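You operate a simulated robot arm through the tools that you are given. There is no shell and no other tool.

You run a simulated robot arm. Do the job below in one go: nothing can be reset, and whatever is moved stays where it is left.

JOB
Rinse the strainer with the yellow knob clean and put it back.
Fine: swing the tap over the tray and leave it there, none into the tank; back in its ring; shut tap and tank lid. Where these are worked on the way, their far stop is far enough and under half their travel is too little: tank lid. What is to be rubbed or washed off counts as gone when no trace of it is left.

It is judged by the outcome, as a careful person would: the job done as asked, and still so three seconds after it is handed in. It fails if anything else is knocked over, pushed out of place, dropped, spilled or broken. A push-on lid holds only when it is set on centred and level and pressed home; a screw cap is set on level and turned clockwise until tight.

ROBOT AND FRAMES
A 7-joint arm with a two-finger parallel gripper, fixed in place. Base frame: the origin is on the floor under the middle of its stand, x ahead of it, y to its left, z up; the work surface is at about z = 0.786. Units: m, degrees, N and s.
It reaches about 1.479 m from its shoulder. Its first joint turns from -166.0 to 166.0 degrees. Payload 4.4 kg.
Tool frame: the origin (TCP) lies between the finger pads and is the grasp point; the fingertips stand 0.023 m ahead of it; z points along the fingers, y is the line along which they close. Largest opening 0.094 m; finger width 0.038, thickness 0.01; the body of the gripper, 0.054 by 0.096 m, starts 0.039 m behind the TCP.
Orientation is told as [roll, pitch, yaw] about the base's x, y, z axes, in that order, counted from this pose: with the fingers straight down and closing along the base's y, the tool's x points along the base's -x, its y along +y and its z along -z.

CONTROLS
- The arm moves only by the tool play_rows. Its argument "deltas" is a list of rows, each a list of 6 numbers: the shift along the base's x, y, z in m, then the turn, a rotation vector about the base's x, y, z in degrees. In form: [[dx, dy, dz, wx, wy, wz], ...]. A call has 1 to 20 rows; each row shifts and turns the commanded pose from where the row before left it. "gripper" is the closure, from 0 (fully open) to 1 (shut), set as the call begins (left out, the last holds). A row lasts 0.2 s, in which the tool goes at most 0.05 m and 8.6 degrees; a call with a longer step from one row to the next is refused whole, and so is a gripper value outside its range. Where a pose cannot be reached the arm comes as near as it can. A force on the tool above 70 N (or 10 N above the force at the start of the call, whichever is more), or a blocked arm, ends the call early, and 0.2 s more pass. The fingers move at their own pace (about 0.072 m/s each) and stop on an object; they squeeze with about 24 N. The grip force told is the motor's: it shows also when the fingers shut on nothing. Time passes only in rows, and 0.2 s behind the last, so rows that do not move let the fingers close. The reply holds the time, the measured pose of the TCP, the force on the tool along the base axes, the opening and the grip force, in the units named above and with some noise, with the torque about the TCP (base axes, N m) and any sound that the robot's microphone picked up.
- Cameras (640 x 400 px; columns grow to the right, rows downward): "scene" is fixed at [0.0497, 0.6483, 1.3908]; the picture's right is [-0.21, -0.98, 0.00], its down [-0.48, 0.10, -0.87] and it looks along [0.85, -0.19, -0.49] (base axes); focal length 214 px, centre (320, 200). "wrist" rides on the gripper at [0.086, 0.016, -0.074] in the tool frame; the picture's right is [-0.18, 0.98, 0.00], its down [-0.58, -0.11, -0.81] and it looks along [-0.79, -0.15, 0.59] (tool axes); focal length 243 px, centre (320, 200). There is no depth. A picture from a camera that has moved, and an enlarged one, comes with that camera's place and axes in the base frame and with its lens.
- snapshot(camera): a new picture of that camera. The clock stands still meanwhile.
- inspect(camera, box): a new picture of the part [left, top, right, bottom] of that camera's present view, enlarged. The clock stands still meanwhile.
- sign_off(): hands the job in; it is judged then, once.

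Places have to be worked out from the pictures, the camera data and where the tool is seen. Open the gripper and draw the arm clear of the work before you hand the job in, unless the task says otherwise.

The tools are called after "Call:" by a JSON object that holds its "op" and its "data". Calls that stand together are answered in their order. play_rows: Moves the arm, as the interface text tells. Its arguments: {"type":"object","properties":{"deltas":{"type":"array","items":{"type":"array","items":{"type":"number"}}},"gripper":{"type":"number"}},"required":["deltas"]} The other tools are called the same way: snapshot (camera) takes a picture; inspect (camera, box) takes an enlarged picture of a part of a camera's view; sign_off () hands the job in.

At the start:

```text
t: 0.0
ee_pos: [0.6859, 0.0766, 1.4162]
ee_rot: [-0.1, 0.0, 0.0]
contact_force: [0.8, 0.2, -0.2]
torque: [-0.08, 0.03, 0.0]
finger_gap: 0.0939
grip_force: 0.0
```

scene: 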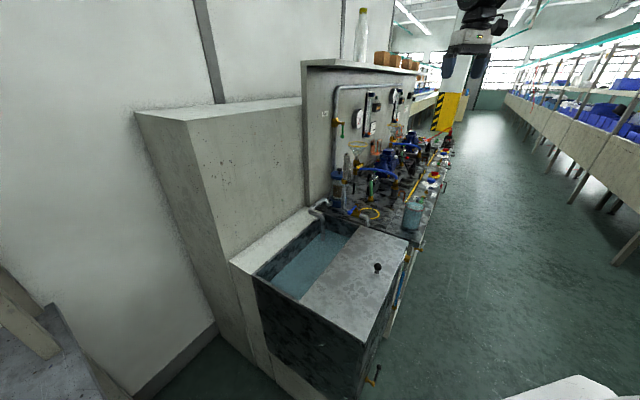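
wrist: 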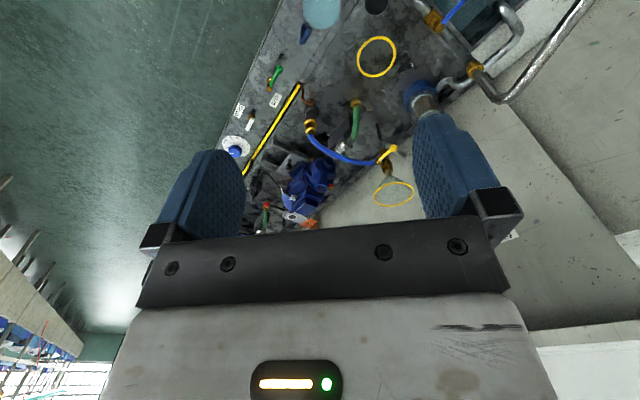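

I start by looking closely at the scene to find the strainer, tap, tray, tank and its lid.

Call:
{"op": "inspect", "data": {"camera": "scene", "box": [300, 80, 460, 180]}}

Call:
{"op": "inspect", "data": {"camera": "scene", "box": [300, 150, 460, 250]}}

Call:
{"op": "inspect", "data": {"camera": "scene", "box": [220, 190, 460, 340]}}

Call:
{"op": "inspect", "data": {"camera": "wrist", "box": [220, 0, 540, 240]}}

```text
4.00 times, centred on (380, 130) of scene
camera zoom: at [0.0497, 0.6483, 1.3908], right [-0.21, -0.98, 0.0], down [-0.48, 0.1, -0.87], along [0.85, -0.19, -0.49], focal length 858 px, centre (80, 480)
```

zoom: 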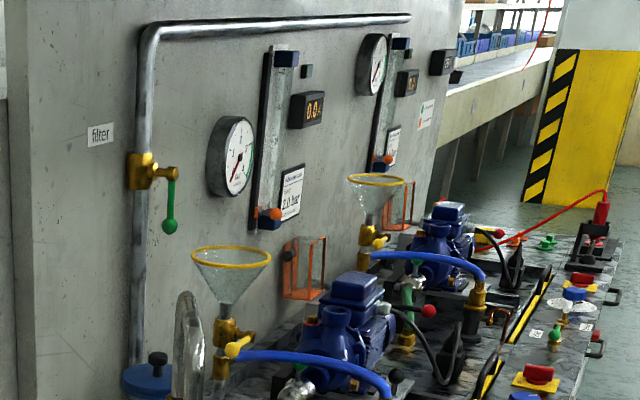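

```text
4.00 times, centred on (380, 200) of scene
camera zoom: at [0.0497, 0.6483, 1.3908], right [-0.21, -0.98, 0.0], down [-0.48, 0.1, -0.87], along [0.85, -0.19, -0.49], focal length 858 px, centre (80, 200)
```

zoom: 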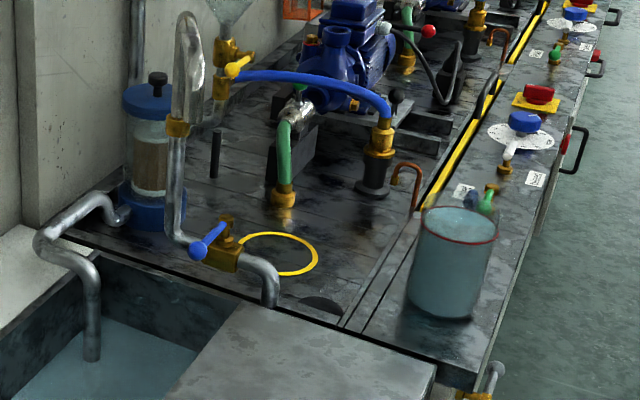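

```text
2.67 times, centred on (340, 265) of scene
camera zoom: at [0.0497, 0.6483, 1.3908], right [-0.21, -0.98, 0.0], down [-0.48, 0.1, -0.87], along [0.85, -0.19, -0.49], focal length 572 px, centre (267, 27)
```

zoom: 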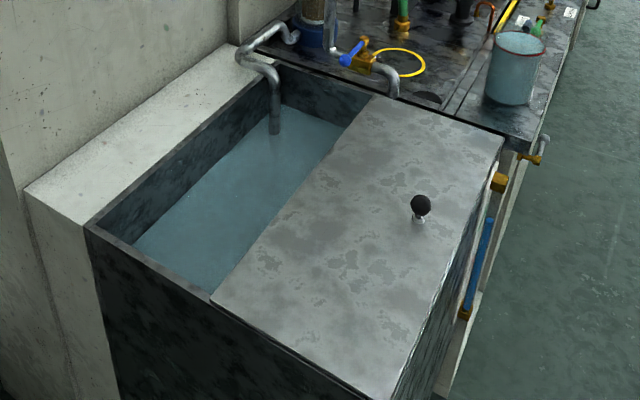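

```text
1.67 times, centred on (380, 120) of wrist
camera zoom: at [0.6003, 0.0925, 1.4931], right [0.18, 0.98, 0.0], down [0.58, -0.11, 0.81], along [0.79, -0.15, -0.59], focal length 404 px, centre (220, 333)
```

zoom: 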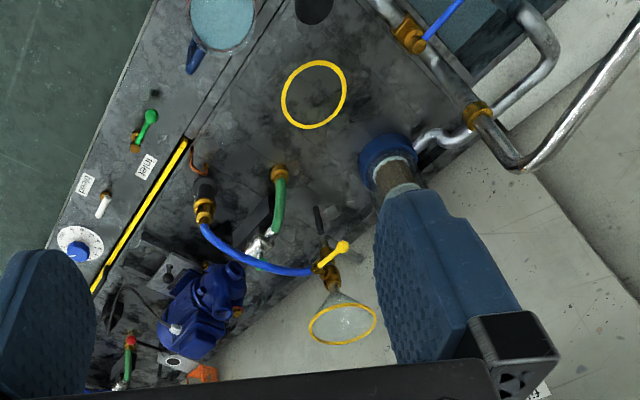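

I need more detail; I zoom further into the parts near the tank, tap and bench.

Call:
{"op": "inspect", "data": {"camera": "scene", "box": [310, 170, 390, 220]}}

Call:
{"op": "inspect", "data": {"camera": "scene", "box": [390, 120, 470, 170]}}

Call:
{"op": "inspect", "data": {"camera": "scene", "box": [370, 160, 450, 210]}}

Call:
{"op": "inspect", "data": {"camera": "scene", "box": [340, 230, 460, 400]}}

Call:
{"op": "inspect", "data": {"camera": "scene", "box": [340, 0, 460, 100]}}

Call:
{"op": "inspect", "data": {"camera": "scene", "box": [0, 240, 200, 400]}}

```text
8.00 times, centred on (350, 195) of scene
camera zoom: at [0.0497, 0.6483, 1.3908], right [-0.21, -0.98, 0.0], down [-0.48, 0.1, -0.87], along [0.85, -0.19, -0.49], focal length 1716 px, centre (80, 240)
```

zoom: 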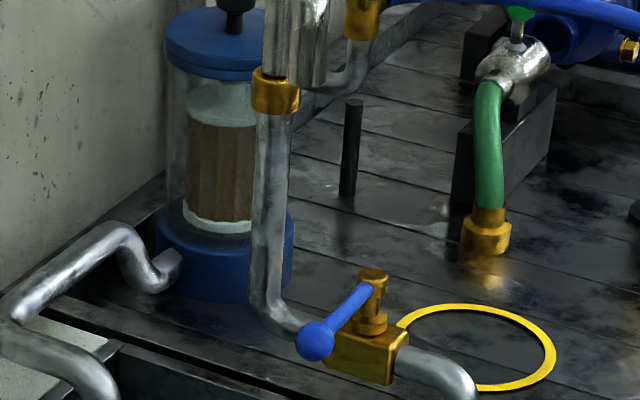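

```text
8.00 times, centred on (430, 145) of scene
camera zoom: at [0.0497, 0.6483, 1.3908], right [-0.21, -0.98, 0.0], down [-0.48, 0.1, -0.87], along [0.85, -0.19, -0.49], focal length 1716 px, centre (-560, 640)
```

zoom: 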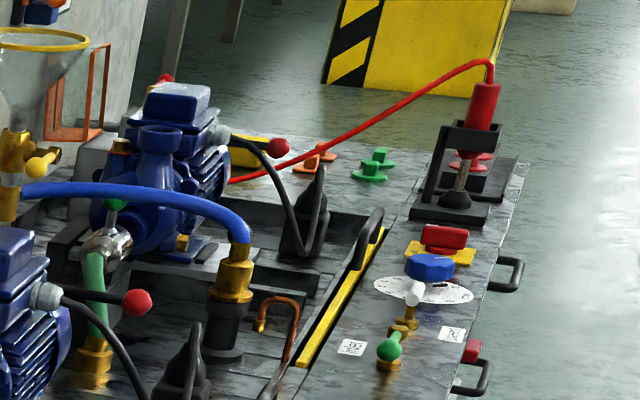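

```text
8.00 times, centred on (410, 185) of scene
camera zoom: at [0.0497, 0.6483, 1.3908], right [-0.21, -0.98, 0.0], down [-0.48, 0.1, -0.87], along [0.85, -0.19, -0.49], focal length 1716 px, centre (-400, 320)
```

zoom: 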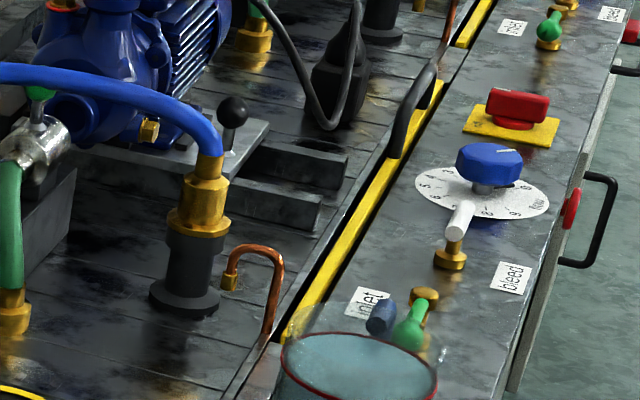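

```text
2.35 times, centred on (400, 315) of scene
camera zoom: at [0.0497, 0.6483, 1.3908], right [-0.21, -0.98, 0.0], down [-0.48, 0.1, -0.87], along [0.85, -0.19, -0.49], focal length 505 px, centre (132, -71)
```

zoom: 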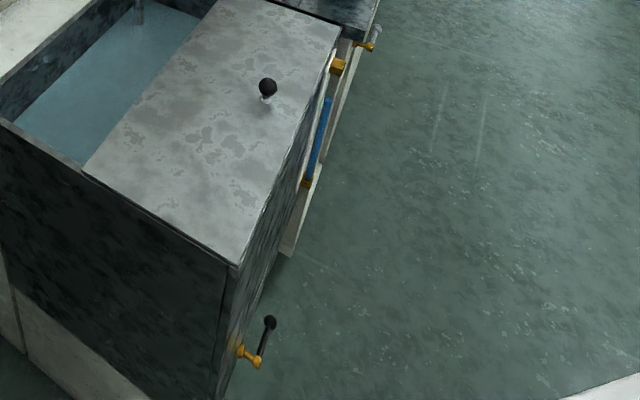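

```text
4.00 times, centred on (400, 50) of scene
camera zoom: at [0.0497, 0.6483, 1.3908], right [-0.21, -0.98, 0.0], down [-0.48, 0.1, -0.87], along [0.85, -0.19, -0.49], focal length 858 px, centre (0, 800)
```

zoom: 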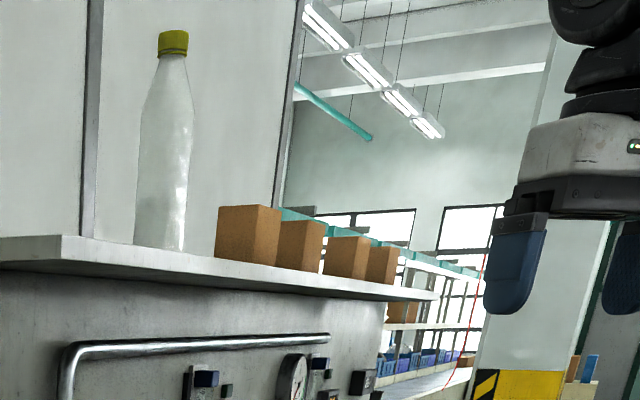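

```text
2.50 times, centred on (100, 320) of scene
camera zoom: at [0.0497, 0.6483, 1.3908], right [-0.21, -0.98, 0.0], down [-0.48, 0.1, -0.87], along [0.85, -0.19, -0.49], focal length 536 px, centre (870, -100)
```

zoom: 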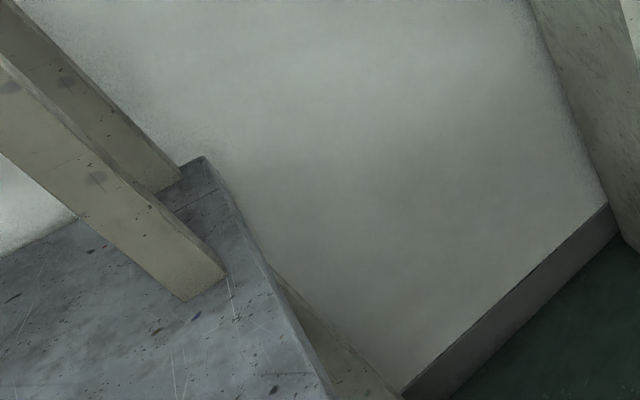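

The strainer isn't obvious yet. I zoom into the wrist picture where the bench and tap are seen from another side.

Call:
{"op": "inspect", "data": {"camera": "wrist", "box": [380, 0, 640, 160]}}

Call:
{"op": "inspect", "data": {"camera": "wrist", "box": [220, 60, 420, 240]}}

Call:
{"op": "inspect", "data": {"camera": "wrist", "box": [220, 0, 420, 100]}}

```text
2.46 times, centred on (510, 80) of wrist
camera zoom: at [0.6003, 0.0925, 1.4931], right [0.18, 0.98, 0.0], down [0.58, -0.11, 0.81], along [0.79, -0.15, -0.59], focal length 597 px, centre (-148, 495)
```

zoom: 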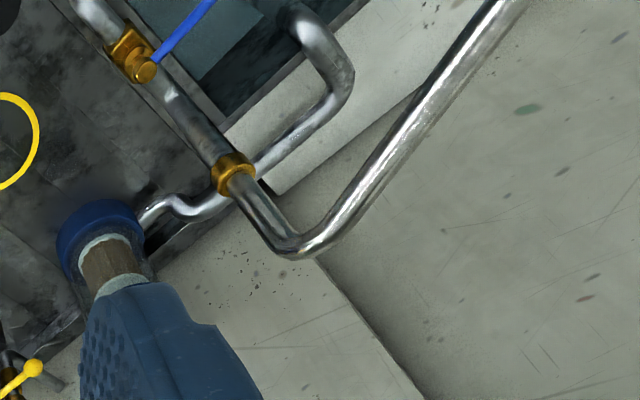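

```text
2.22 times, centred on (320, 150) of wrist
camera zoom: at [0.6003, 0.0925, 1.4931], right [0.18, 0.98, 0.0], down [0.58, -0.11, 0.81], along [0.79, -0.15, -0.59], focal length 539 px, centre (320, 311)
```

zoom: 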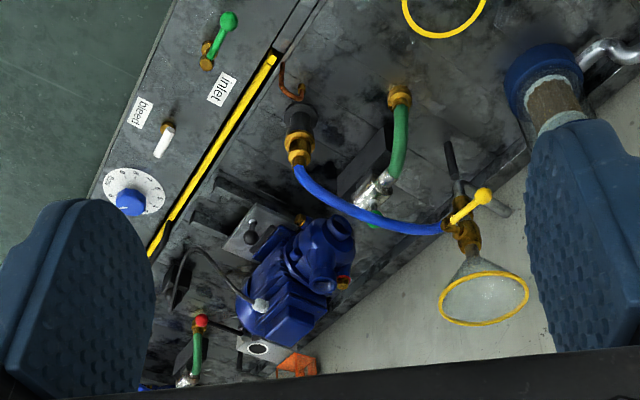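

```text
3.20 times, centred on (320, 50) of wrist
camera zoom: at [0.6003, 0.0925, 1.4931], right [0.18, 0.98, 0.0], down [0.58, -0.11, 0.81], along [0.79, -0.15, -0.59], focal length 776 px, centre (320, 680)
```

zoom: 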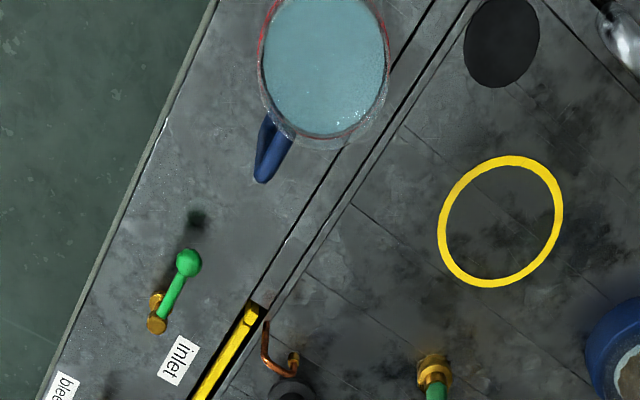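

The lid with the black knob covers the right half of the tank, and the tap with the blue handle and swivel collar stands behind it. I turn the wrist camera toward +y (yaw +90°) from a safe height to look at the tank, lid and tap from the front.

Call:
{"op": "play_rows", "data": {"deltas": [[-0.015, -0.01, 0, 0, 0, 7.5], [-0.015, -0.01, 0, 0, 0, 7.5], [-0.015, -0.01, 0, 0, 0, 7.5], [-0.015, -0.01, 0, 0, 0, 7.5], [-0.015, -0.01, 0, 0, 0, 7.5], [-0.015, -0.01, 0, 0, 0, 7.5], [-0.015, -0.01, 0, 0, 0, 7.5], [-0.015, -0.01, 0, 0, 0, 7.5], [-0.015, -0.01, 0, 0, 0, 7.5], [-0.015, -0.01, 0, 0, 0, 7.5], [-0.015, -0.01, 0, 0, 0, 7.5], [-0.015, -0.01, 0, 0, 0, 7.5]], "gripper": 0}}

Call:
{"op": "snapshot", "data": {"camera": "wrist"}}

Call:
{"op": "snapshot", "data": {"camera": "scene"}}

```text
t: 2.6
ee_pos: [0.5079, -0.0438, 1.4169]
ee_rot: [0.0, 0.0, 90.1]
contact_force: [0.6, -0.1, -0.3]
torque: [0.01, -0.03, -0.02]
finger_gap: 0.0941
grip_force: 0.1
```

```text
taken
camera wrist: at [0.4915, -0.1301, 1.4924], right [-0.98, 0.18, 0.0], down [0.11, 0.58, 0.81], along [0.15, 0.79, -0.59], focal length 243 px, centre (320, 200)
```

wrist: 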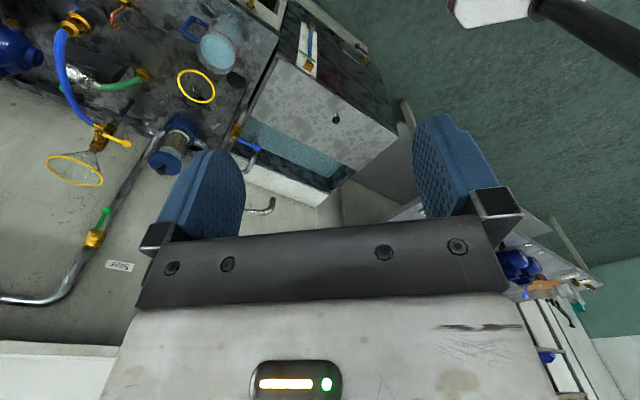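

```text
taken
```

scene: 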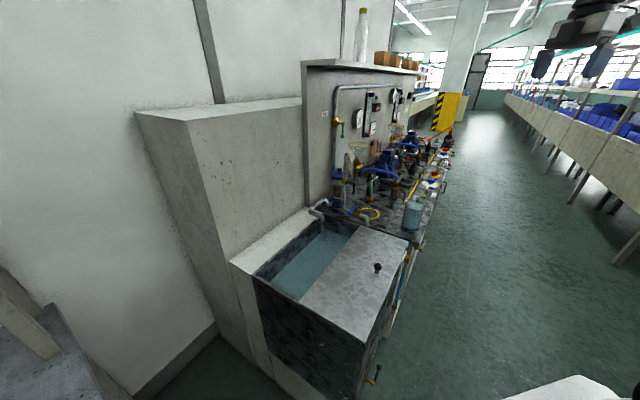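

The wrist now sees the tank and bench. I zoom in on the parts.

Call:
{"op": "inspect", "data": {"camera": "wrist", "box": [140, 0, 300, 100]}}

Call:
{"op": "inspect", "data": {"camera": "wrist", "box": [220, 0, 420, 220]}}

Call:
{"op": "inspect", "data": {"camera": "wrist", "box": [0, 0, 200, 130]}}

Call:
{"op": "inspect", "data": {"camera": "wrist", "box": [480, 200, 640, 400]}}

```text
4.00 times, centred on (220, 50) of wrist
camera zoom: at [0.4915, -0.1301, 1.4924], right [-0.98, 0.18, 0.0], down [0.11, 0.58, 0.81], along [0.15, 0.79, -0.59], focal length 970 px, centre (720, 800)
```

zoom: 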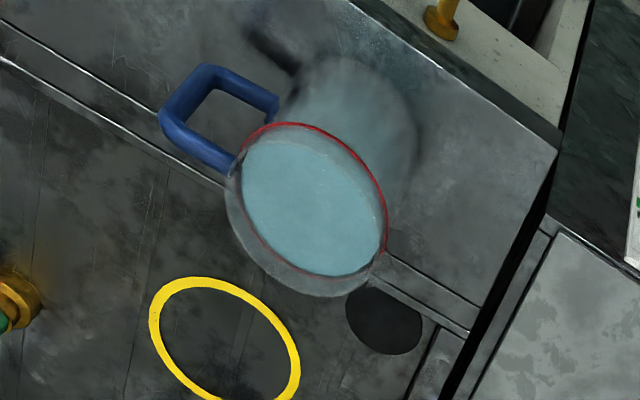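

```text
1.82 times, centred on (320, 110) of wrist
camera zoom: at [0.4915, -0.1301, 1.4924], right [-0.98, 0.18, 0.0], down [0.11, 0.58, 0.81], along [0.15, 0.79, -0.59], focal length 441 px, centre (320, 364)
```

zoom: 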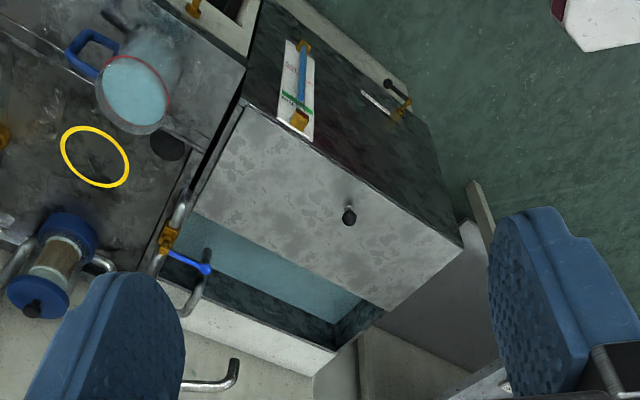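

```text
3.08 times, centred on (100, 65) of wrist
camera zoom: at [0.4915, -0.1301, 1.4924], right [-0.98, 0.18, 0.0], down [0.11, 0.58, 0.81], along [0.15, 0.79, -0.59], focal length 746 px, centre (997, 615)
```

zoom: 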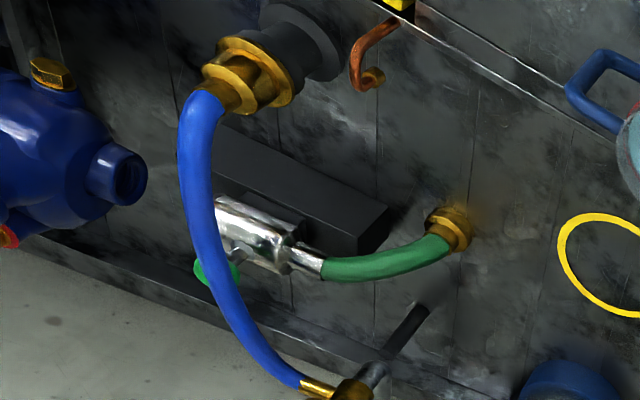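

```text
2.00 times, centred on (560, 300) of wrist
camera zoom: at [0.4915, -0.1301, 1.4924], right [-0.98, 0.18, 0.0], down [0.11, 0.58, 0.81], along [0.15, 0.79, -0.59], focal length 485 px, centre (-160, 0)
```

zoom: 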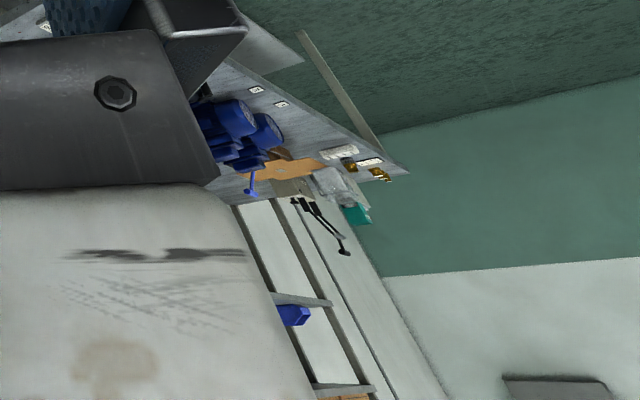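

No strainer visible near here yet; the bench runs about 45° off the base x axis (from the tank toward +x,−y). I'll swing the wrist camera to look along the bench to its far end.

Call:
{"op": "play_rows", "data": {"deltas": [[0.02, 0.0, 0.003, 0, 0, -7.8], [0.02, 0.0, 0.003, 0, 0, -7.8], [0.02, 0.0, 0.003, 0, 0, -7.8], [0.02, 0.0, 0.003, 0, 0, -7.8], [0.02, 0.0, 0.003, 0, 0, -7.8], [0.02, 0.0, 0.003, 0, 0, -7.8], [0.02, 0.0, 0.003, 0, 0, -7.8], [0.02, 0.0, 0.003, 0, 0, -7.8], [0.02, 0.0, 0.003, 0, 0, -7.8], [0.02, 0.0, 0.003, 0, 0, -7.8], [0.02, 0.0, 0.003, 0, 0, -7.8], [0.02, 0.0, 0.003, 0, 0, -7.8], [0.02, 0.0, 0.003, 0, 0, -7.8], [0.02, 0.0, 0.003, 0, 0, -7.8], [0.02, 0.0, 0.003, 0, 0, -7.8], [0.02, 0.0, 0.003, 0, 0, -7.8]]}}

Call:
{"op": "snapshot", "data": {"camera": "wrist"}}

Call:
{"op": "inspect", "data": {"camera": "wrist", "box": [180, 0, 460, 240]}}

```text
t: 6.0
ee_pos: [0.8275, -0.0434, 1.4654]
ee_rot: [0.0, 0.0, -34.9]
contact_force: [-1.0, -0.7, 0.1]
torque: [0.0, 0.0, -0.03]
finger_gap: 0.0942
grip_force: 0.1
```

```text
taken
camera wrist: at [0.7661, 0.0193, 1.5407], right [0.71, 0.7, 0.0], down [0.41, -0.42, 0.81], along [0.57, -0.58, -0.59], focal length 243 px, centre (320, 200)
```

wrist: 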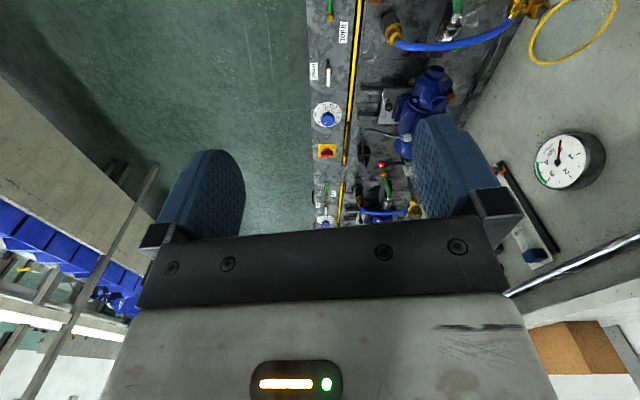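

```text
1.67 times, centred on (320, 120) of wrist
camera zoom: at [0.7661, 0.0193, 1.5407], right [0.71, 0.7, 0.0], down [0.41, -0.42, 0.81], along [0.57, -0.58, -0.59], focal length 404 px, centre (320, 333)
```

zoom: 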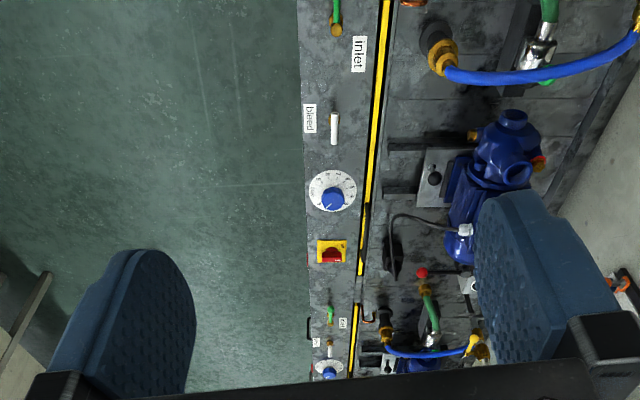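

The bench shows pumps, hoses and Y-pieces but no removable strainer with a yellow knob, so it may be at or in the tank. I go look straight at the tank along the bench normal (yaw ≈56°).

Call:
{"op": "play_rows", "data": {"deltas": [[-0.034, 0.02, -0.013, 0, 0, 7.6], [-0.034, 0.02, -0.013, 0, 0, 7.6], [-0.034, 0.02, -0.013, 0, 0, 7.6], [-0.034, 0.02, -0.013, 0, 0, 7.6], [-0.034, 0.02, -0.013, 0, 0, 7.6], [-0.034, 0.02, -0.013, 0, 0, 7.6], [-0.034, 0.02, -0.013, 0, 0, 7.6], [-0.034, 0.02, -0.013, 0, 0, 7.6], [-0.034, 0.02, -0.013, 0, 0, 7.6], [-0.034, 0.02, -0.013, 0, 0, 7.6], [-0.034, 0.02, -0.013, 0, 0, 7.6], [-0.034, 0.02, -0.013, 0, 0, 7.6]]}}

Call:
{"op": "snapshot", "data": {"camera": "wrist"}}

Call:
{"op": "inspect", "data": {"camera": "wrist", "box": [160, 0, 480, 200]}}

```text
t: 8.6
ee_pos: [0.4211, 0.1954, 1.3092]
ee_rot: [0.0, -0.1, 56.5]
contact_force: [0.0, 0.5, -1.0]
torque: [0.0, -0.03, 0.01]
finger_gap: 0.0938
grip_force: 0.0
```

```text
taken
camera wrist: at [0.3596, 0.1314, 1.3844], right [-0.72, 0.7, 0.0], down [0.41, 0.42, 0.81], along [0.56, 0.58, -0.59], focal length 243 px, centre (320, 200)
```

wrist: 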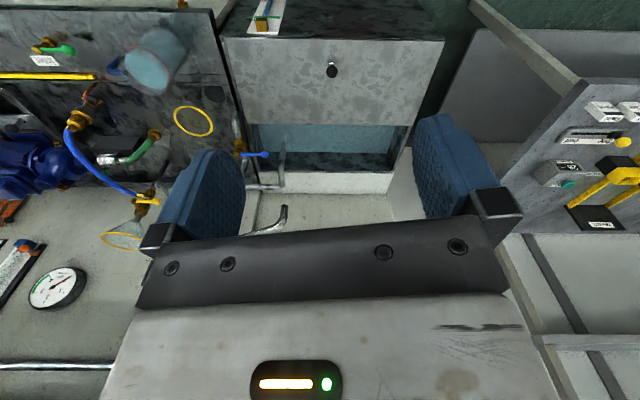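

```text
2.00 times, centred on (320, 100) of wrist
camera zoom: at [0.3596, 0.1314, 1.3844], right [-0.72, 0.7, 0.0], down [0.41, 0.42, 0.81], along [0.56, 0.58, -0.59], focal length 485 px, centre (320, 400)
```

zoom: 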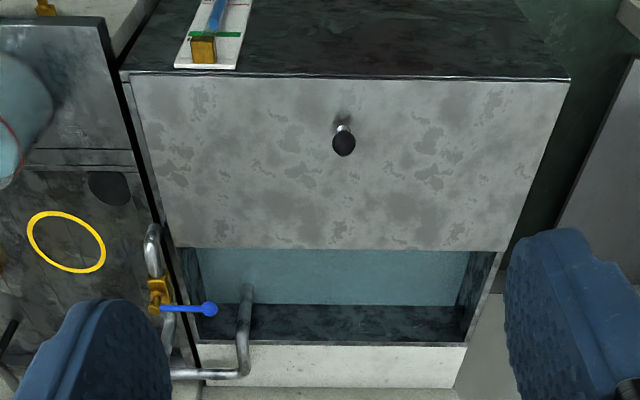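

There is another rack or table on the left side with labelled things (right edge of the picture). I zoom in there.

Call:
{"op": "inspect", "data": {"camera": "wrist", "box": [500, 60, 640, 240]}}

Call:
{"op": "inspect", "data": {"camera": "wrist", "box": [220, 80, 420, 200]}}

```text
2.22 times, centred on (570, 150) of wrist
camera zoom: at [0.3596, 0.1314, 1.3844], right [-0.72, 0.7, 0.0], down [0.41, 0.42, 0.81], along [0.56, 0.58, -0.59], focal length 539 px, centre (-236, 311)
```

zoom: 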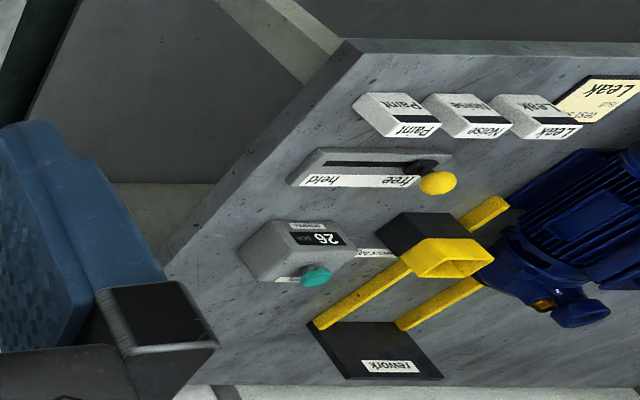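

```text
3.20 times, centred on (320, 140) of wrist
camera zoom: at [0.3596, 0.1314, 1.3844], right [-0.72, 0.7, 0.0], down [0.41, 0.42, 0.81], along [0.56, 0.58, -0.59], focal length 776 px, centre (320, 392)
```

zoom: 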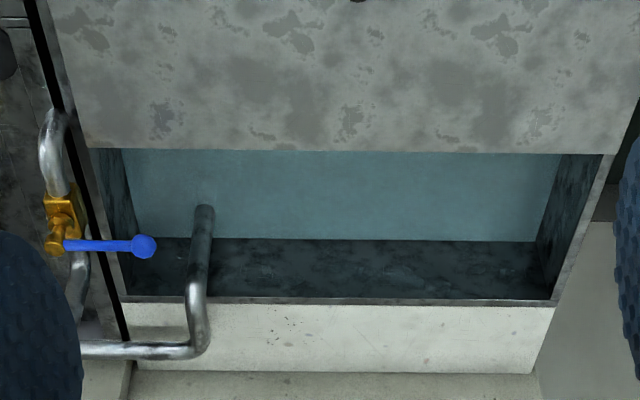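

The side table holds test fixtures, not strainers. I look closely at the lid's edges to see whether it slides or is hinged.

Call:
{"op": "inspect", "data": {"camera": "wrist", "box": [210, 20, 330, 100]}}

Call:
{"op": "inspect", "data": {"camera": "wrist", "box": [330, 20, 450, 100]}}

Call:
{"op": "inspect", "data": {"camera": "wrist", "box": [225, 90, 325, 160]}}

Call:
{"op": "inspect", "data": {"camera": "scene", "box": [330, 210, 420, 270]}}

Call:
{"op": "inspect", "data": {"camera": "scene", "box": [270, 270, 390, 350]}}

```text
5.00 times, centred on (270, 60) of wrist
camera zoom: at [0.3596, 0.1314, 1.3844], right [-0.72, 0.7, 0.0], down [0.41, 0.42, 0.81], along [0.56, 0.58, -0.59], focal length 1213 px, centre (570, 900)
```

zoom: 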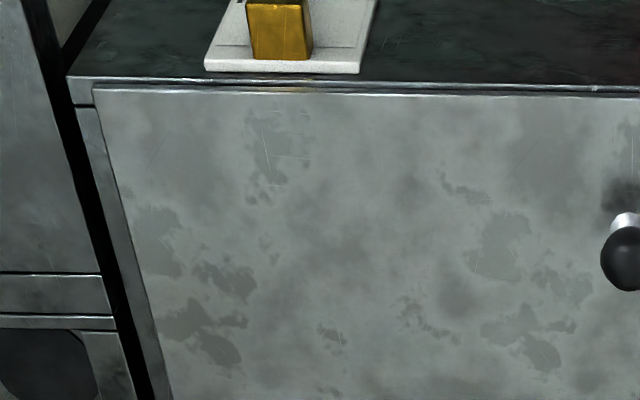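

```text
5.00 times, centred on (390, 60) of wrist
camera zoom: at [0.3596, 0.1314, 1.3844], right [-0.72, 0.7, 0.0], down [0.41, 0.42, 0.81], along [0.56, 0.58, -0.59], focal length 1213 px, centre (-30, 900)
```

zoom: 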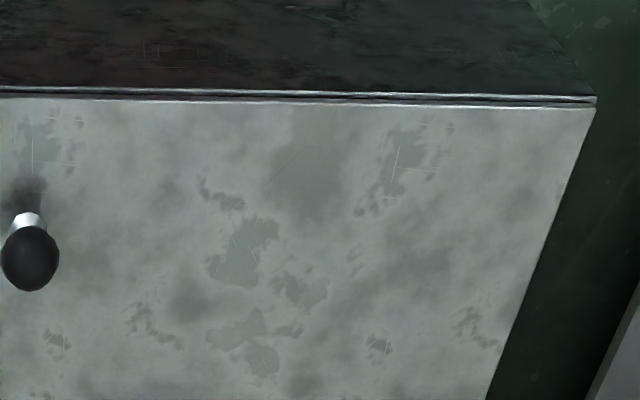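

```text
5.71 times, centred on (275, 125) of wrist
camera zoom: at [0.3596, 0.1314, 1.3844], right [-0.72, 0.7, 0.0], down [0.41, 0.42, 0.81], along [0.56, 0.58, -0.59], focal length 1386 px, centre (577, 629)
```

zoom: 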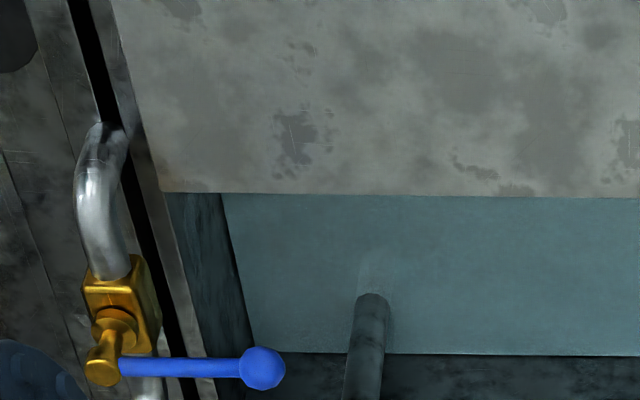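

```text
6.67 times, centred on (375, 240) of scene
camera zoom: at [0.0497, 0.6483, 1.3908], right [-0.21, -0.98, 0.0], down [-0.48, 0.1, -0.87], along [0.85, -0.19, -0.49], focal length 1430 px, centre (-47, -67)
```

zoom: 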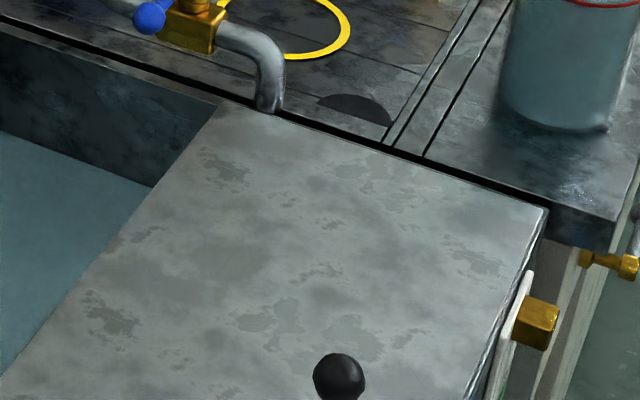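

```text
5.00 times, centred on (330, 310) of scene
camera zoom: at [0.0497, 0.6483, 1.3908], right [-0.21, -0.98, 0.0], down [-0.48, 0.1, -0.87], along [0.85, -0.19, -0.49], focal length 1072 px, centre (270, -350)
```

zoom: 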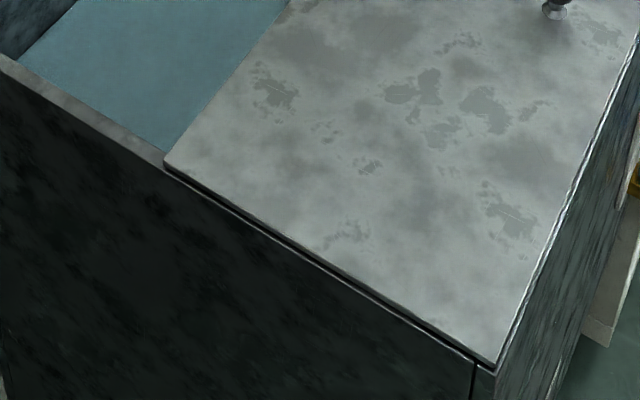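

I check the left part of this wrist picture (bench deck, filter, funnels) more closely.

Call:
{"op": "inspect", "data": {"camera": "wrist", "box": [0, 0, 140, 90]}}

Call:
{"op": "inspect", "data": {"camera": "wrist", "box": [0, 80, 200, 260]}}

Call:
{"op": "inspect", "data": {"camera": "wrist", "box": [100, 0, 250, 100]}}

Call:
{"op": "inspect", "data": {"camera": "scene", "box": [330, 90, 410, 140]}}

Call:
{"op": "inspect", "data": {"camera": "scene", "box": [340, 130, 420, 180]}}

```text
4.44 times, centred on (70, 45) of wrist
camera zoom: at [0.3596, 0.1314, 1.3844], right [-0.72, 0.7, 0.0], down [0.41, 0.42, 0.81], along [0.56, 0.58, -0.59], focal length 1078 px, centre (1431, 889)
```

zoom: 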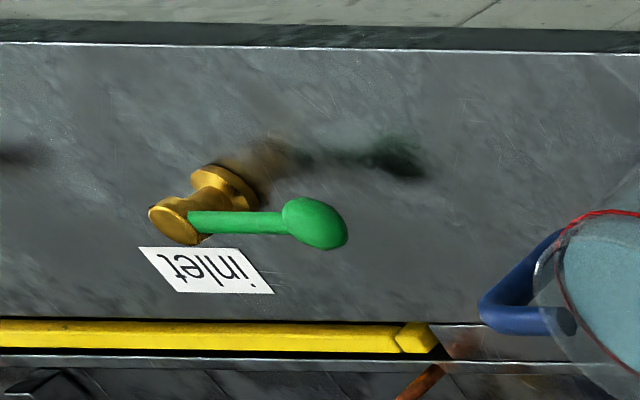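

```text
2.22 times, centred on (100, 170) of wrist
camera zoom: at [0.3596, 0.1314, 1.3844], right [-0.72, 0.7, 0.0], down [0.41, 0.42, 0.81], along [0.56, 0.58, -0.59], focal length 539 px, centre (809, 267)
```

zoom: 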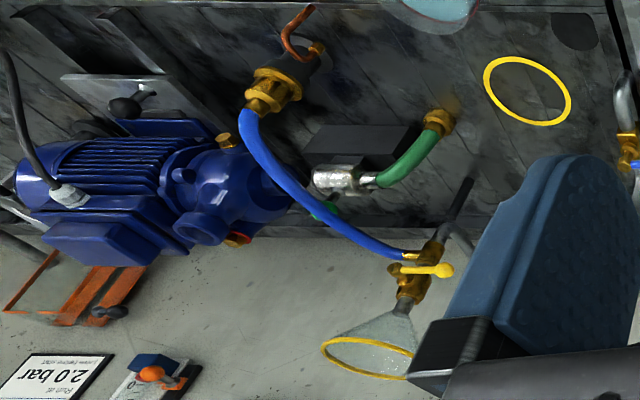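

```text
4.00 times, centred on (175, 50) of wrist
camera zoom: at [0.3596, 0.1314, 1.3844], right [-0.72, 0.7, 0.0], down [0.41, 0.42, 0.81], along [0.56, 0.58, -0.59], focal length 970 px, centre (900, 800)
```

zoom: 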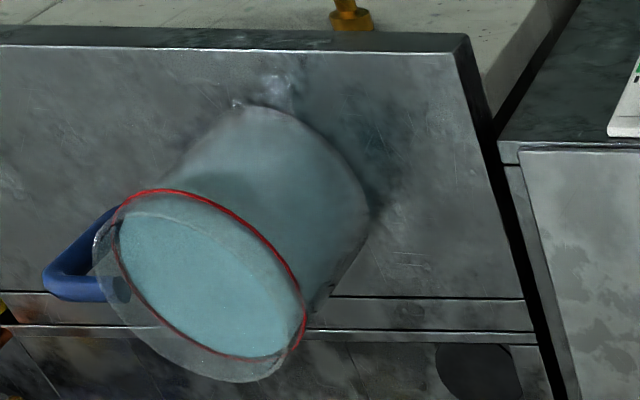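

```text
8.00 times, centred on (370, 115) of scene
camera zoom: at [0.0497, 0.6483, 1.3908], right [-0.21, -0.98, 0.0], down [-0.48, 0.1, -0.87], along [0.85, -0.19, -0.49], focal length 1716 px, centre (-80, 880)
```

zoom: 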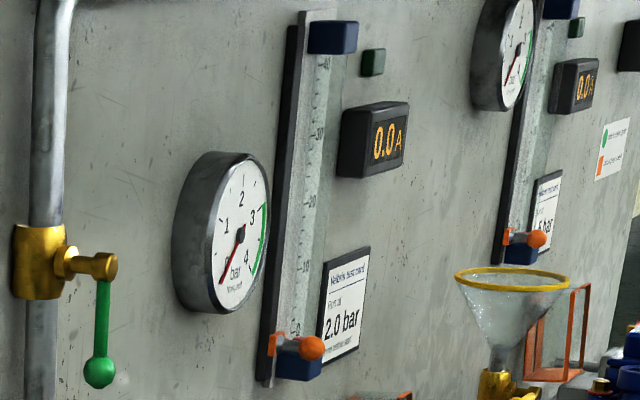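

```text
8.00 times, centred on (380, 155) of scene
camera zoom: at [0.0497, 0.6483, 1.3908], right [-0.21, -0.98, 0.0], down [-0.48, 0.1, -0.87], along [0.85, -0.19, -0.49], focal length 1716 px, centre (-160, 560)
```

zoom: 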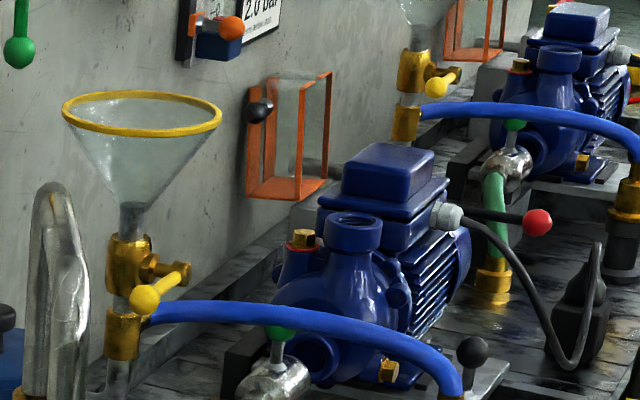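

The pipe from the bench gap runs through the blue-handled valve up a riser to a brass collar, with a gooseneck above it: that gooseneck is probably the swing spout. I zoom in on it in both pictures.

Call:
{"op": "inspect", "data": {"camera": "scene", "box": [328, 145, 376, 190]}}

Call:
{"op": "inspect", "data": {"camera": "wrist", "box": [220, 140, 320, 240]}}

```text
8.89 times, centred on (352, 168) of scene
camera zoom: at [0.0497, 0.6483, 1.3908], right [-0.21, -0.98, 0.0], down [-0.48, 0.1, -0.87], along [0.85, -0.19, -0.49], focal length 1906 px, centre (36, 489)
```

zoom: 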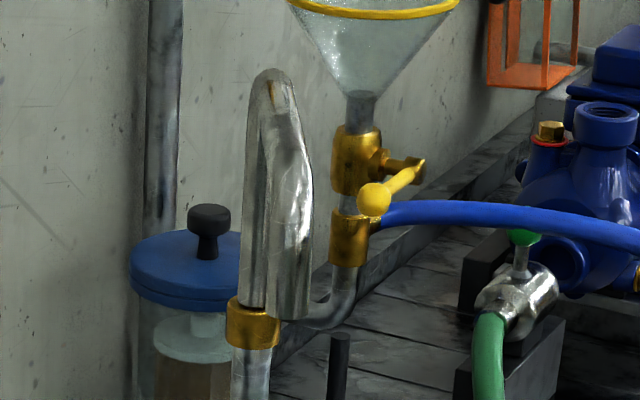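

```text
4.00 times, centred on (270, 190) of wrist
camera zoom: at [0.3596, 0.1314, 1.3844], right [-0.72, 0.7, 0.0], down [0.41, 0.42, 0.81], along [0.56, 0.58, -0.59], focal length 970 px, centre (520, 240)
```

zoom: 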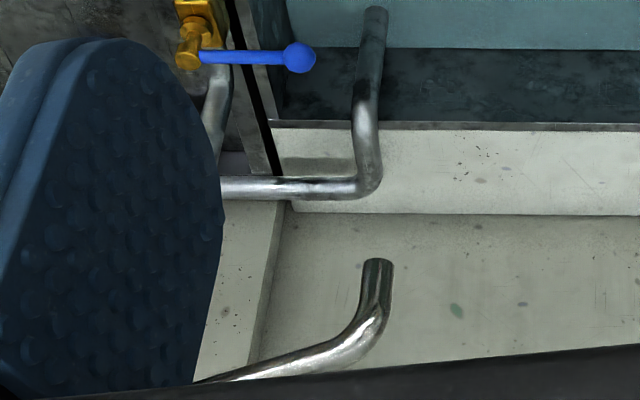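

The outlet of the gooseneck triangulates to about (0.72, 0.39, 1.075), above the tank, swivel axis about (0.884, 0.35); the tray is the deck behind, with the yellow ring about 105° further round. First I hover over the gooseneck with the fingers aligned across it and check.

Call:
{"op": "play_rows", "data": {"deltas": [[0.0337, 0.0186, -0.004, 0, 0, -7.05], [0.0337, 0.0186, -0.004, 0, 0, -7.05], [0.0337, 0.0186, -0.004, 0, 0, -7.05], [0.0337, 0.0186, -0.004, 0, 0, -7.05], [0.0337, 0.0186, -0.004, 0, 0, -7.05], [0.0337, 0.0186, -0.004, 0, 0, -7.05], [0.0337, 0.0186, -0.004, 0, 0, -7.05], [0.0337, 0.0186, -0.004, 0, 0, -7.05], [0.0337, 0.0186, -0.004, 0, 0, -7.05], [0.0337, 0.0186, -0.004, 0, 0, -7.05]]}}

Call:
{"op": "snapshot", "data": {"camera": "wrist"}}

Call:
{"op": "snapshot", "data": {"camera": "scene"}}

```text
t: 10.8
ee_pos: [0.755, 0.3809, 1.2692]
ee_rot: [0.0, 0.0, -14.2]
contact_force: [-0.8, -0.5, 0.1]
torque: [-0.01, 0.01, 0.01]
finger_gap: 0.0943
grip_force: 0.1
```

```text
taken
camera wrist: at [0.6753, 0.4176, 1.3447], right [0.42, 0.91, 0.0], down [0.54, -0.25, 0.81], along [0.73, -0.34, -0.59], focal length 243 px, centre (320, 200)
```

wrist: 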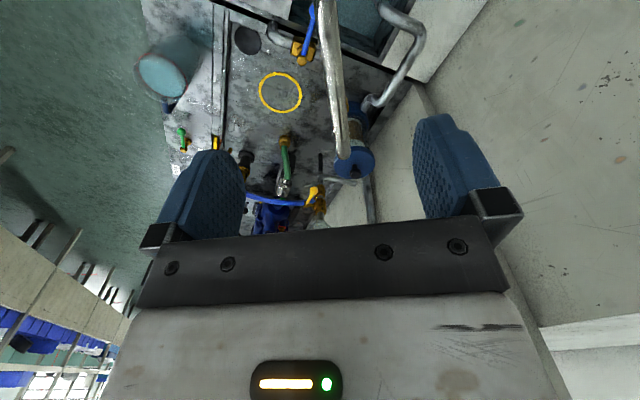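

```text
taken
```

scene: 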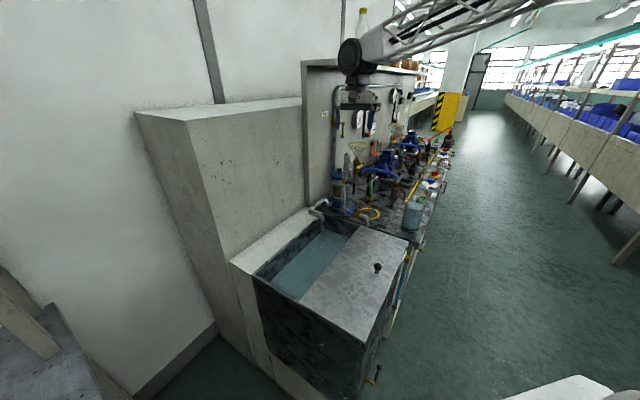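

The gooseneck lies centred between the fingers (pipe ~5 mm toward +y). I go down to straddle the pipe at z≈1.115 with the fingers open, then partly close to a loose gap.

Call:
{"op": "play_rows", "data": {"deltas": [[0.001, 0.002, -0.0195, 0, 0, 0], [0.001, 0.002, -0.0195, 0, 0, 0], [0, 0, -0.0195, 0, 0, 0], [0, 0, -0.0195, 0, 0, 0], [0, 0, -0.0195, 0, 0, 0], [0, 0, -0.0195, 0, 0, 0], [0, 0, -0.0195, 0, 0, 0], [0, 0, -0.0175, 0, 0, 0]]}}

Call:
{"op": "snapshot", "data": {"camera": "wrist"}}

Call:
{"op": "snapshot", "data": {"camera": "scene"}}

```text
t: 12.6
ee_pos: [0.7567, 0.3846, 1.1164]
ee_rot: [0.1, 0.0, -14.1]
contact_force: [0.3, -0.1, 0.6]
torque: [0.01, 0.01, 0.03]
finger_gap: 0.0939
grip_force: 0.2
```

```text
taken
camera wrist: at [0.6776, 0.4207, 1.1911], right [0.42, 0.91, 0.0], down [0.54, -0.25, 0.81], along [0.73, -0.34, -0.59], focal length 243 px, centre (320, 200)
```

wrist: 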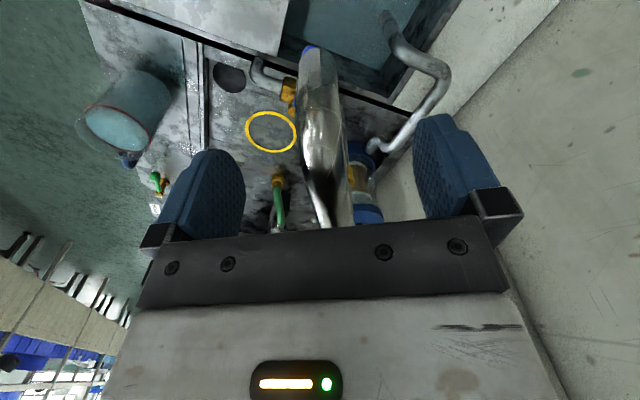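

```text
taken
```

scene: 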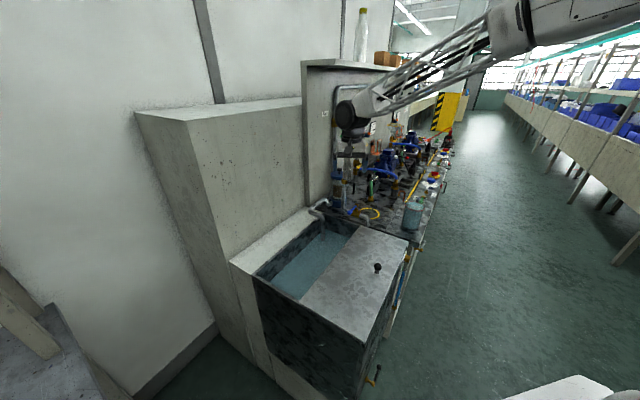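

The pipe is between the fingers. I zoom in to check its height relative to the finger pads before closing loosely.

Call:
{"op": "inspect", "data": {"camera": "wrist", "box": [230, 30, 430, 240]}}

Call:
{"op": "inspect", "data": {"camera": "scene", "box": [320, 100, 400, 200]}}

```text
1.90 times, centred on (330, 135) of wrist
camera zoom: at [0.6776, 0.4207, 1.1911], right [0.42, 0.91, 0.0], down [0.54, -0.25, 0.81], along [0.73, -0.34, -0.59], focal length 462 px, centre (301, 324)
```

zoom: 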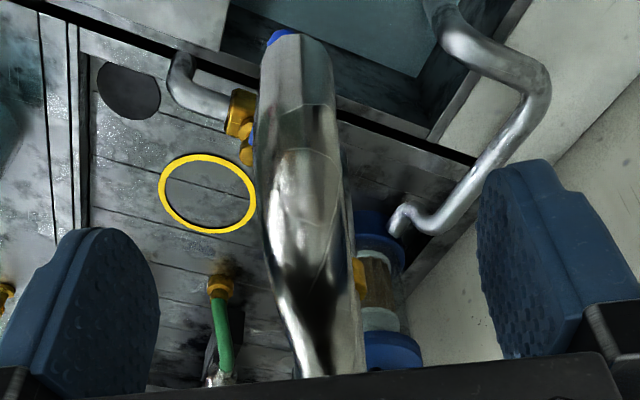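

```text
4.00 times, centred on (360, 150) of scene
camera zoom: at [0.0497, 0.6483, 1.3908], right [-0.21, -0.98, 0.0], down [-0.48, 0.1, -0.87], along [0.85, -0.19, -0.49], focal length 858 px, centre (160, 400)
```

zoom: 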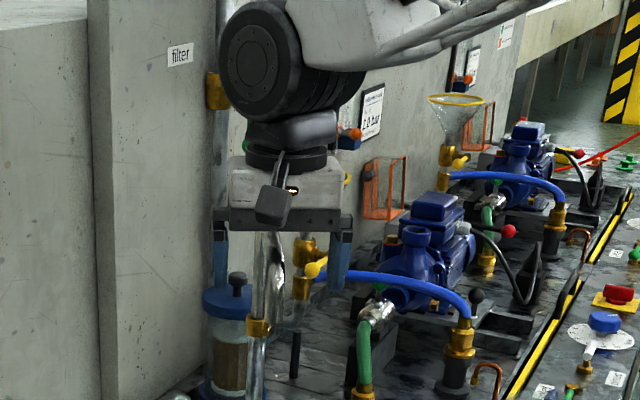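

Clear: pipe sits between the fingers. I close to a loose straddle and begin to swing the spout CCW about the riser, first a short part to feel the resistance.

Call:
{"op": "play_rows", "data": {"deltas": [[0, 0, 0, 0, 0, 0], [0, 0, 0, 0, 0, 0], [0, 0, 0, 0, 0, 0], [-0.0032, -0.0168, 0, 0, 0, 7.333], [-0.0011, -0.0171, 0, 0, 0, 7.333], [0.0011, -0.017, 0, 0, 0, 7.333]], "gripper": 0.6}}

Call:
{"op": "snapshot", "data": {"camera": "wrist"}}

Call:
{"op": "inspect", "data": {"camera": "scene", "box": [320, 100, 400, 200]}}

```text
t: 14.0
ee_pos: [0.757, 0.3339, 1.1169]
ee_rot: [0.0, 0.0, 8.0]
contact_force: [0.5, 0.7, 0.5]
torque: [0.03, -0.01, 0.01]
finger_gap: 0.0377
grip_force: 0.3
```

```text
taken
camera wrist: at [0.6686, 0.3384, 1.1917], right [0.05, 1.0, 0.0], down [0.59, -0.03, 0.81], along [0.81, -0.04, -0.59], focal length 243 px, centre (320, 200)
```

wrist: 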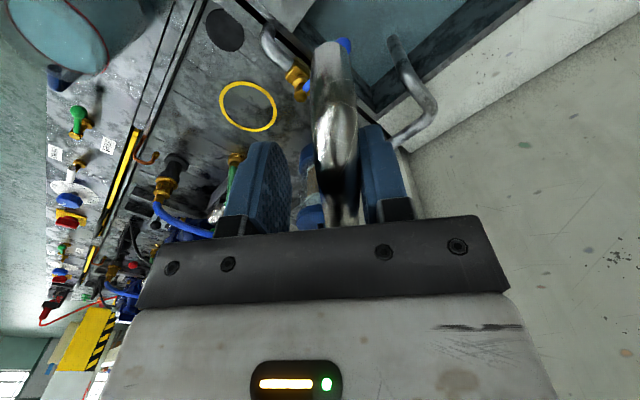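

```text
4.00 times, centred on (360, 150) of scene
camera zoom: at [0.0497, 0.6483, 1.3908], right [-0.21, -0.98, 0.0], down [-0.48, 0.1, -0.87], along [0.85, -0.19, -0.49], focal length 858 px, centre (160, 400)
```

zoom: 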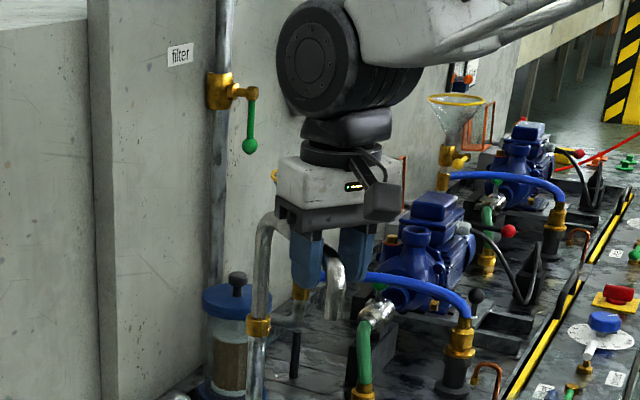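

The spout follows with hardly any force. I continue the arc until it points over the tray's yellow ring.

Call:
{"op": "play_rows", "data": {"deltas": [[0.0033, -0.0168, 0, 0, 0, 7.333], [0.0054, -0.0162, 0, 0, 0, 7.333], [0.0074, -0.0154, 0, 0, 0, 7.333], [0.0093, -0.0143, 0, 0, 0, 7.333], [0.0111, -0.013, 0, 0, 0, 7.333], [0.0126, -0.0115, 0, 0, 0, 7.333], [0.0141, -0.0098, 0, 0, 0, 7.333], [0.0151, -0.0079, 0, 0, 0, 7.333], [0.016, -0.0059, 0, 0, 0, 7.333], [0.0167, -0.0039, 0, 0, 0, 7.333], [0.017, -0.0016, 0, 0, 0, 7.333], [0.0171, 0.0005, 0, 0, 0, 7.333]]}}

Call:
{"op": "snapshot", "data": {"camera": "wrist"}}

Call:
{"op": "inspect", "data": {"camera": "scene", "box": [310, 110, 450, 230]}}

```text
t: 16.6
ee_pos: [0.9001, 0.2196, 1.1144]
ee_rot: [0.0, 0.0, 96.0]
contact_force: [0.2, -0.4, -0.2]
torque: [-0.02, 0.0, 0.0]
finger_gap: 0.0377
grip_force: 0.1
```

```text
taken
camera wrist: at [0.8928, 0.1313, 1.1896], right [-1.0, 0.08, 0.0], down [0.05, 0.59, 0.81], along [0.07, 0.8, -0.59], focal length 243 px, centre (320, 200)
```

wrist: 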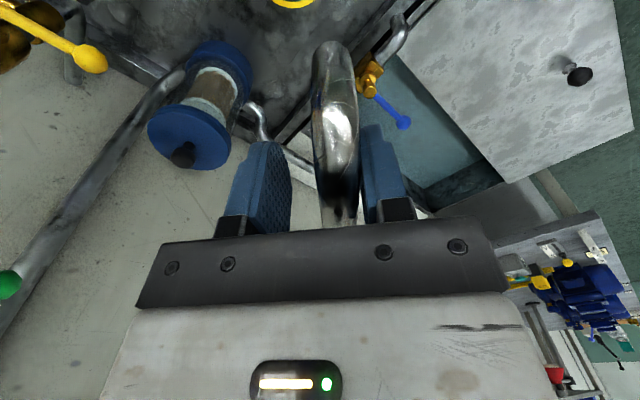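

```text
3.33 times, centred on (380, 170) of scene
camera zoom: at [0.0497, 0.6483, 1.3908], right [-0.21, -0.98, 0.0], down [-0.48, 0.1, -0.87], along [0.85, -0.19, -0.49], focal length 715 px, centre (120, 300)
```

zoom: 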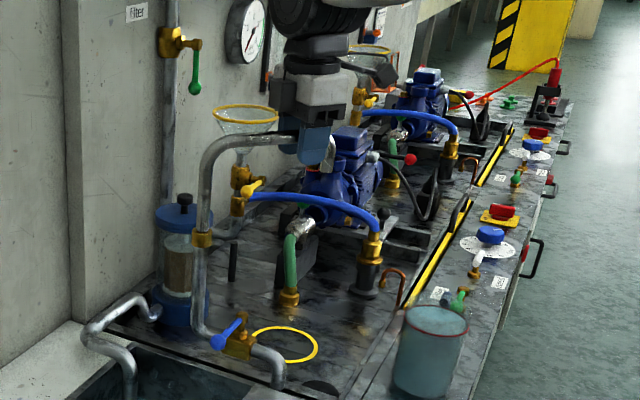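

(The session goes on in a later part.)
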